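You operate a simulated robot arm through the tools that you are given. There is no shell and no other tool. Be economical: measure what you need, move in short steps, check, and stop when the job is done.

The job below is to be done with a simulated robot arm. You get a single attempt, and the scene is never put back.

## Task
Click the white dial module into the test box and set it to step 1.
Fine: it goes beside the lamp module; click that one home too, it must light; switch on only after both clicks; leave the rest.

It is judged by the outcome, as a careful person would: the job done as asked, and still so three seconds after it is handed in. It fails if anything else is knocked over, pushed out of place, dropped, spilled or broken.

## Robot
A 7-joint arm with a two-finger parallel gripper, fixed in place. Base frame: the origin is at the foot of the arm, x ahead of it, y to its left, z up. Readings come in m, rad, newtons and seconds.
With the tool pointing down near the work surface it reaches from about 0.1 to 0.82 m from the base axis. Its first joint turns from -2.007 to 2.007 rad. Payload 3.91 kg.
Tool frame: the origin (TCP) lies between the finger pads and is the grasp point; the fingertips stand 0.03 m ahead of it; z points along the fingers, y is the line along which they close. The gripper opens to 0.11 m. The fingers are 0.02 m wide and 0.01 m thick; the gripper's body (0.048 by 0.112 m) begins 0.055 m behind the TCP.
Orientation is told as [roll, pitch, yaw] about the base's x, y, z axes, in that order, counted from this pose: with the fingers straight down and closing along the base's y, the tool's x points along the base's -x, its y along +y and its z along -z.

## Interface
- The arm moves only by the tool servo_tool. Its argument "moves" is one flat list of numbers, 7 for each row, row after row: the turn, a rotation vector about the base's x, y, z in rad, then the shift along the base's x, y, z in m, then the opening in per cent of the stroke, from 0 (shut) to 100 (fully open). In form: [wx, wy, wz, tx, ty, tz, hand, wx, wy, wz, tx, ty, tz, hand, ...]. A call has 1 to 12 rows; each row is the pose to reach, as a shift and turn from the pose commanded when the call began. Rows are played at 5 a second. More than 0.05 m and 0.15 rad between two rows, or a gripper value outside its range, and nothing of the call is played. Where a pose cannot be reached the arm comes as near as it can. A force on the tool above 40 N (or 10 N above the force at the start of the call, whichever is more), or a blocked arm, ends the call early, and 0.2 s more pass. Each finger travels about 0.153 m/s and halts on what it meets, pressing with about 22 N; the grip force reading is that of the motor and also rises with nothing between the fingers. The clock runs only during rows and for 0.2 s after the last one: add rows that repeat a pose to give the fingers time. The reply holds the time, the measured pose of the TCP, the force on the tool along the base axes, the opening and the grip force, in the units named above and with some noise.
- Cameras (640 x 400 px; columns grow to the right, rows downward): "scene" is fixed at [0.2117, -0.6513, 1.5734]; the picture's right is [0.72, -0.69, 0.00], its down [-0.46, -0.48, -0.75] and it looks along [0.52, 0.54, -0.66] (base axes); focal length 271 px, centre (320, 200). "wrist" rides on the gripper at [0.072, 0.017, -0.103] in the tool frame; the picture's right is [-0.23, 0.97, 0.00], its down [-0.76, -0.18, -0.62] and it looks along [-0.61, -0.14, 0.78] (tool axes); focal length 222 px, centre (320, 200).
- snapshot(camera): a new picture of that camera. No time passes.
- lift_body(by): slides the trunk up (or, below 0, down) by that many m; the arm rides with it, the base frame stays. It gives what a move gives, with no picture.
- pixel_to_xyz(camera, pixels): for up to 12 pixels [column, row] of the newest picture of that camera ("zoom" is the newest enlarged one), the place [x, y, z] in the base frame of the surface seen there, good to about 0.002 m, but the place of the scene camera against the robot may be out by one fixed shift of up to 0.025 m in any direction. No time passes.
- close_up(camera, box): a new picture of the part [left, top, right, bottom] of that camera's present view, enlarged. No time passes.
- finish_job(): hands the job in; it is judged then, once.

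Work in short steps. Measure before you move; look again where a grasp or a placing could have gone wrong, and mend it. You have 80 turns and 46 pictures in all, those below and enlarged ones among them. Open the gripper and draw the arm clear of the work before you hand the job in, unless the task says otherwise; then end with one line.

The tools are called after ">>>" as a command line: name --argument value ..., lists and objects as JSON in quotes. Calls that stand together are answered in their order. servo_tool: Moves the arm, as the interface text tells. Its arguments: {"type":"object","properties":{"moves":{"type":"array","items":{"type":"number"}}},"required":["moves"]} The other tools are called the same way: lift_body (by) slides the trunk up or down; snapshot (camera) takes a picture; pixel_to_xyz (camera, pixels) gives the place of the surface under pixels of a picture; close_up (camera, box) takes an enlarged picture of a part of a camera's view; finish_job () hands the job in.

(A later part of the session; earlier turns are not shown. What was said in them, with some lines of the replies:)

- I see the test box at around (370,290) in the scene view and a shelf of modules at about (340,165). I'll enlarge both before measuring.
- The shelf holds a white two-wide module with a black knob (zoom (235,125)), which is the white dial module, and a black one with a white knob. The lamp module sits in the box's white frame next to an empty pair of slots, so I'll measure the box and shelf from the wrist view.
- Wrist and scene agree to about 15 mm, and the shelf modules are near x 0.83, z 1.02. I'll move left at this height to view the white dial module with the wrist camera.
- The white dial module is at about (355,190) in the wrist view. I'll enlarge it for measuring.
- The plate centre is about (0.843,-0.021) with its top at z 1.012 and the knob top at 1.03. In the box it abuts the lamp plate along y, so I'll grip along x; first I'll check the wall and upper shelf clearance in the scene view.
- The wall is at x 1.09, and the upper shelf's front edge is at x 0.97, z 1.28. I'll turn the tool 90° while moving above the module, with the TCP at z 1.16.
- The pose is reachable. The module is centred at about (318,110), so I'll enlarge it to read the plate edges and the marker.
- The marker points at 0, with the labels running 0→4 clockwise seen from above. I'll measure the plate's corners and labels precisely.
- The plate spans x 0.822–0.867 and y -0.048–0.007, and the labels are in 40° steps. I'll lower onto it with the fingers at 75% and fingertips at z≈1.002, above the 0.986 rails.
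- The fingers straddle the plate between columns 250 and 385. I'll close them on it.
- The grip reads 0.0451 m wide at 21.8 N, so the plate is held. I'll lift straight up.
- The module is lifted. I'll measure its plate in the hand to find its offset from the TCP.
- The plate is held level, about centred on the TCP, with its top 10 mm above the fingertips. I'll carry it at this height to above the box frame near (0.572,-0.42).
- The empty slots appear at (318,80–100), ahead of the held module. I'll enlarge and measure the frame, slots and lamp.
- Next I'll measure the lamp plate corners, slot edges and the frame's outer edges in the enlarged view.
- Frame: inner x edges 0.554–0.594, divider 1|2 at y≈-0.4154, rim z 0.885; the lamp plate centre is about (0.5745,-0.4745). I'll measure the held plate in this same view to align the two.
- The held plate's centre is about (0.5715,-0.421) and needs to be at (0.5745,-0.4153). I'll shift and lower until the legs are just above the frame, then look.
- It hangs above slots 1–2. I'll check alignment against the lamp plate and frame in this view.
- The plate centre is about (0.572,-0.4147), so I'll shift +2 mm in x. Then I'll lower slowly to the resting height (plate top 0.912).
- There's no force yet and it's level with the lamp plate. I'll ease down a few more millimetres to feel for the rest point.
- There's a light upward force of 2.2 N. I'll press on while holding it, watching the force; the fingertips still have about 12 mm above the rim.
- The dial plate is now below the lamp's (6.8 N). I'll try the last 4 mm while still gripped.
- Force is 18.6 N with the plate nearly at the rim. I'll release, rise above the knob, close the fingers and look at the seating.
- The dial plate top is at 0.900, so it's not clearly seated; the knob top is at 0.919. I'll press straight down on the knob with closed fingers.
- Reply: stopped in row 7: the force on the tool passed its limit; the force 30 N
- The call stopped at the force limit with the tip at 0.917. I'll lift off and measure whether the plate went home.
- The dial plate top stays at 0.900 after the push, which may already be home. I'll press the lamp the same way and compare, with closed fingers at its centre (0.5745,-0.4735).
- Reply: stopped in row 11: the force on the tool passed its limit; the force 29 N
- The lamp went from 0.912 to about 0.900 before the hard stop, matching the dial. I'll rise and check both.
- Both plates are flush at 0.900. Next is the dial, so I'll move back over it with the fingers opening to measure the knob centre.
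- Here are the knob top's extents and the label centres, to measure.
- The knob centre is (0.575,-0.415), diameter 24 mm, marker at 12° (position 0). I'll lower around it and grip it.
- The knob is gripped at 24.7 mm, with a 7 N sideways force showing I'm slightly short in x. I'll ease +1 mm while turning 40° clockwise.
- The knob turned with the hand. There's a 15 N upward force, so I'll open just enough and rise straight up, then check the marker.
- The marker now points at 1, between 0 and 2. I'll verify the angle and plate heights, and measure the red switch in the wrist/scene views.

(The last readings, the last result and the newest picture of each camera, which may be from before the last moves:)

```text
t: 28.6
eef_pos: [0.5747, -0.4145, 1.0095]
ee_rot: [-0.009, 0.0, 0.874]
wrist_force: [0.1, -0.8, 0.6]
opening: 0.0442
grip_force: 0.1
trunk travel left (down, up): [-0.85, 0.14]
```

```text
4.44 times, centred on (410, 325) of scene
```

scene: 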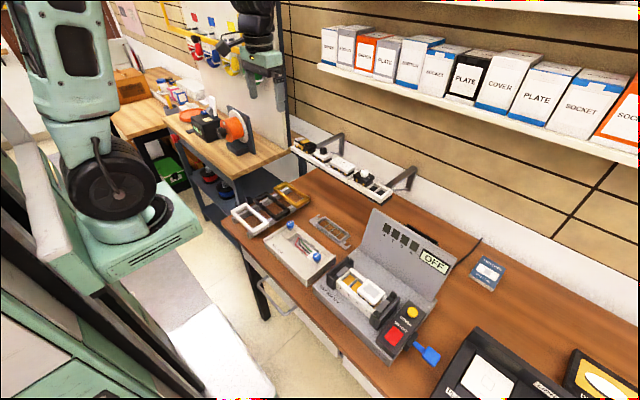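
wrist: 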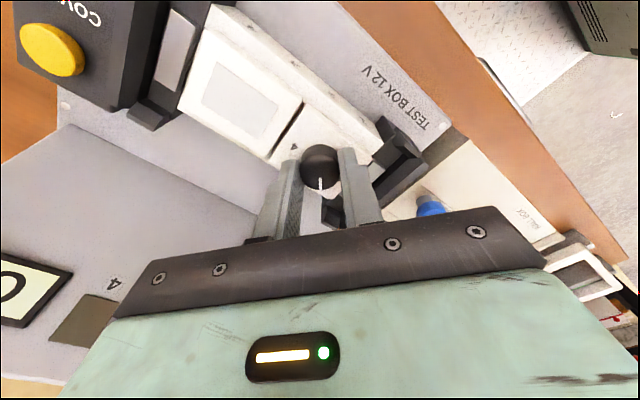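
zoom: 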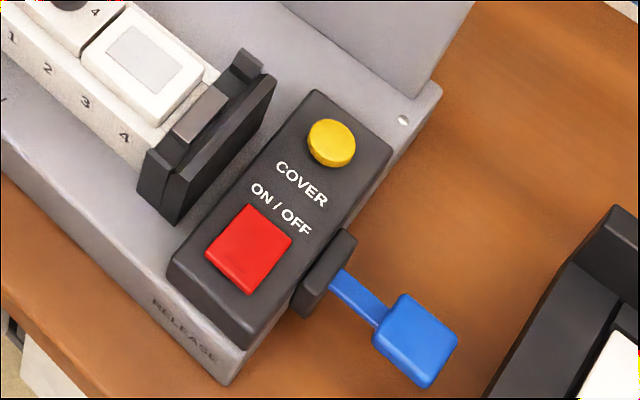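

The marker is at 52°, the position of 1, and both plates are still at 0.900. I'll close the fingers and move above the red ON/OFF button near (0.535,-0.574), well clear of the blue RELEASE lever.

>>> servo_tool --moves '[0, 0, 0, -0.01, -0.04, 0, 20, 0, 0, 0, -0.02, -0.08, 0, 0, 0, 0, 0, -0.03, -0.12, 0, 0, 0, 0, 0, -0.04, -0.1595, 0, 0, 0, 0, 0, -0.04, -0.1595, 0, 0]'

>>> snapshot --camera "wrist"

```text
t: 29.9
eef_pos: [0.5367, -0.5749, 1.0146]
ee_rot: [-0.01, 0.001, 0.873]
wrist_force: [0.4, 0.1, 0.2]
opening: 0.0001
grip_force: 22.0
trunk travel left (down, up): [-0.85, 0.14]
```

```text
9 pictures are left
```

wrist: 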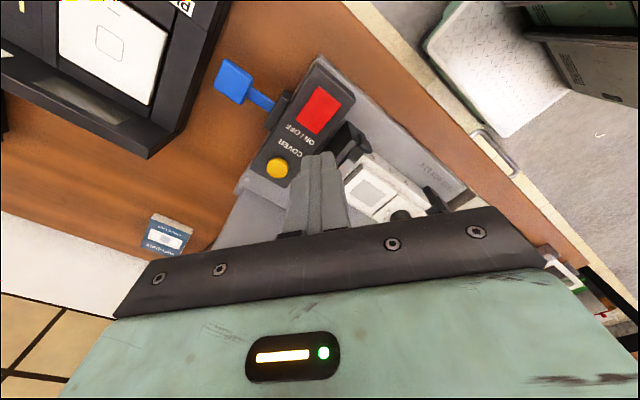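

The red button spans about (297–340, 87–133) in the wrist view. I'll measure it.

>>> pixel_to_xyz --camera "wrist" --pixels '[[319, 110], [302, 120], [318, 92], [336, 98], [320, 130], [290, 112], [278, 167]]'

```text
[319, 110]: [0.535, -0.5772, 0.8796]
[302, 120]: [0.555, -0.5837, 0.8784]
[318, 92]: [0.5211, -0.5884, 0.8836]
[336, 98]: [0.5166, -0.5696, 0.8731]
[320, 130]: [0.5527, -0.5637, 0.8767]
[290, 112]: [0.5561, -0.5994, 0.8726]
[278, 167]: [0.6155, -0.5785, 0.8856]
```

The rocker is tilted: its -x side is high (0.8836) and its +x side is low (0.877), on a panel at 0.873. I'll press the high side at about (0.523,-0.577).

>>> servo_tool --moves '[0, 0, 0, -0.013, -0.001, -0.04, 0, 0, 0, 0, -0.013, -0.001, -0.08, 0, 0, 0, 0, -0.013, -0.001, -0.096, 0, 0, 0, 0, -0.013, -0.001, -0.1, 0, 0, 0, 0, -0.013, -0.001, -0.102, 0, 0, 0, 0, -0.013, -0.001, -0.104, 0, 0, 0, 0, -0.013, -0.001, -0.106, 0]'

>>> snapshot --camera "scene"

```text
t: 31.4
eef_pos: [0.5208, -0.5758, 0.9093]
ee_rot: [-0.012, 0.001, 0.874]
wrist_force: [-5.7, 4.8, 18.5]
opening: 0.0
grip_force: 21.9
trunk travel left (down, up): [-0.85, 0.14]
```

```text
8 pictures are left
```

scene: 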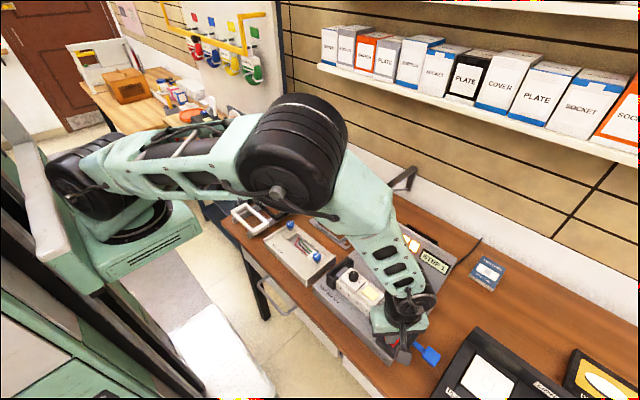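

The display now reads "STEP 1" and lights are on. I'll lift off and draw the arm clear.

>>> servo_tool --moves '[0, 0, 0, 0, 0, 0.03, 0, 0, 0, 0, 0, 0, 0.08, 0, 0, 0, 0, 0, 0, 0.13, 50, 0, 0, 0, -0.02, 0.03, 0.16, 100, 0, 0, 0, -0.05, 0.06, 0.18, 100, 0, 0, 0, -0.08, 0.09, 0.2, 100, 0, 0, 0, -0.11, 0.12, 0.22, 100, 0, 0, 0, -0.14, 0.15, 0.24, 100, 0, 0, 0, -0.17, 0.18, 0.25, 100, 0, 0, 0, -0.17, 0.18, 0.25, 100]'

>>> snapshot --camera "scene"

>>> close_up --camera "scene" --box '[300, 200, 470, 370]'

```text
t: 33.6
eef_pos: [0.3522, -0.3995, 1.1548]
ee_rot: [-0.012, 0.001, 0.872]
wrist_force: [-0.4, 0.6, -0.5]
opening: 0.11
grip_force: 0.0
trunk travel left (down, up): [-0.85, 0.14]
```

```text
7 pictures are left
```

scene: 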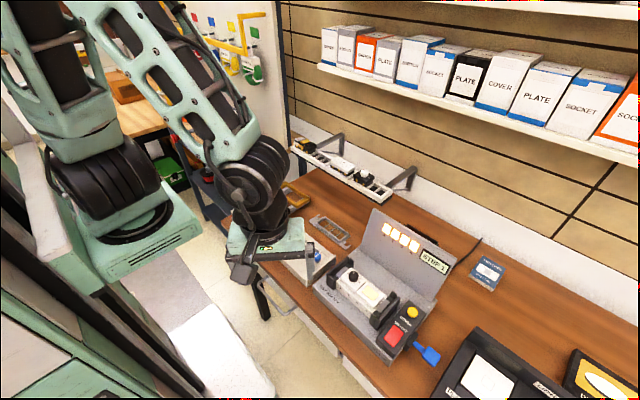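

```text
2.35 times, centred on (385, 285) of scene
```

zoom: 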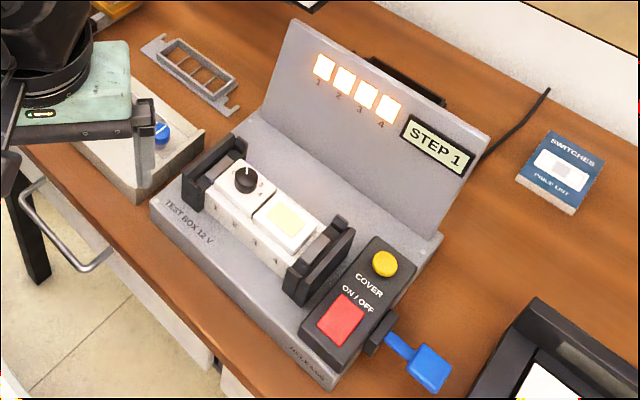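

Slot lights 1–4 are lit, the lamp module glows, the display reads STEP 1, and the arm is clear with the gripper open. I'll hand it in.

>>> finish_job

```text
The job is handed in.
```

The white dial module is seated in slots 1–2 beside the lamp module and set to step 1. I pressed both home before switching on; the lamp is lit, the display reads STEP 1, and the job is handed in.
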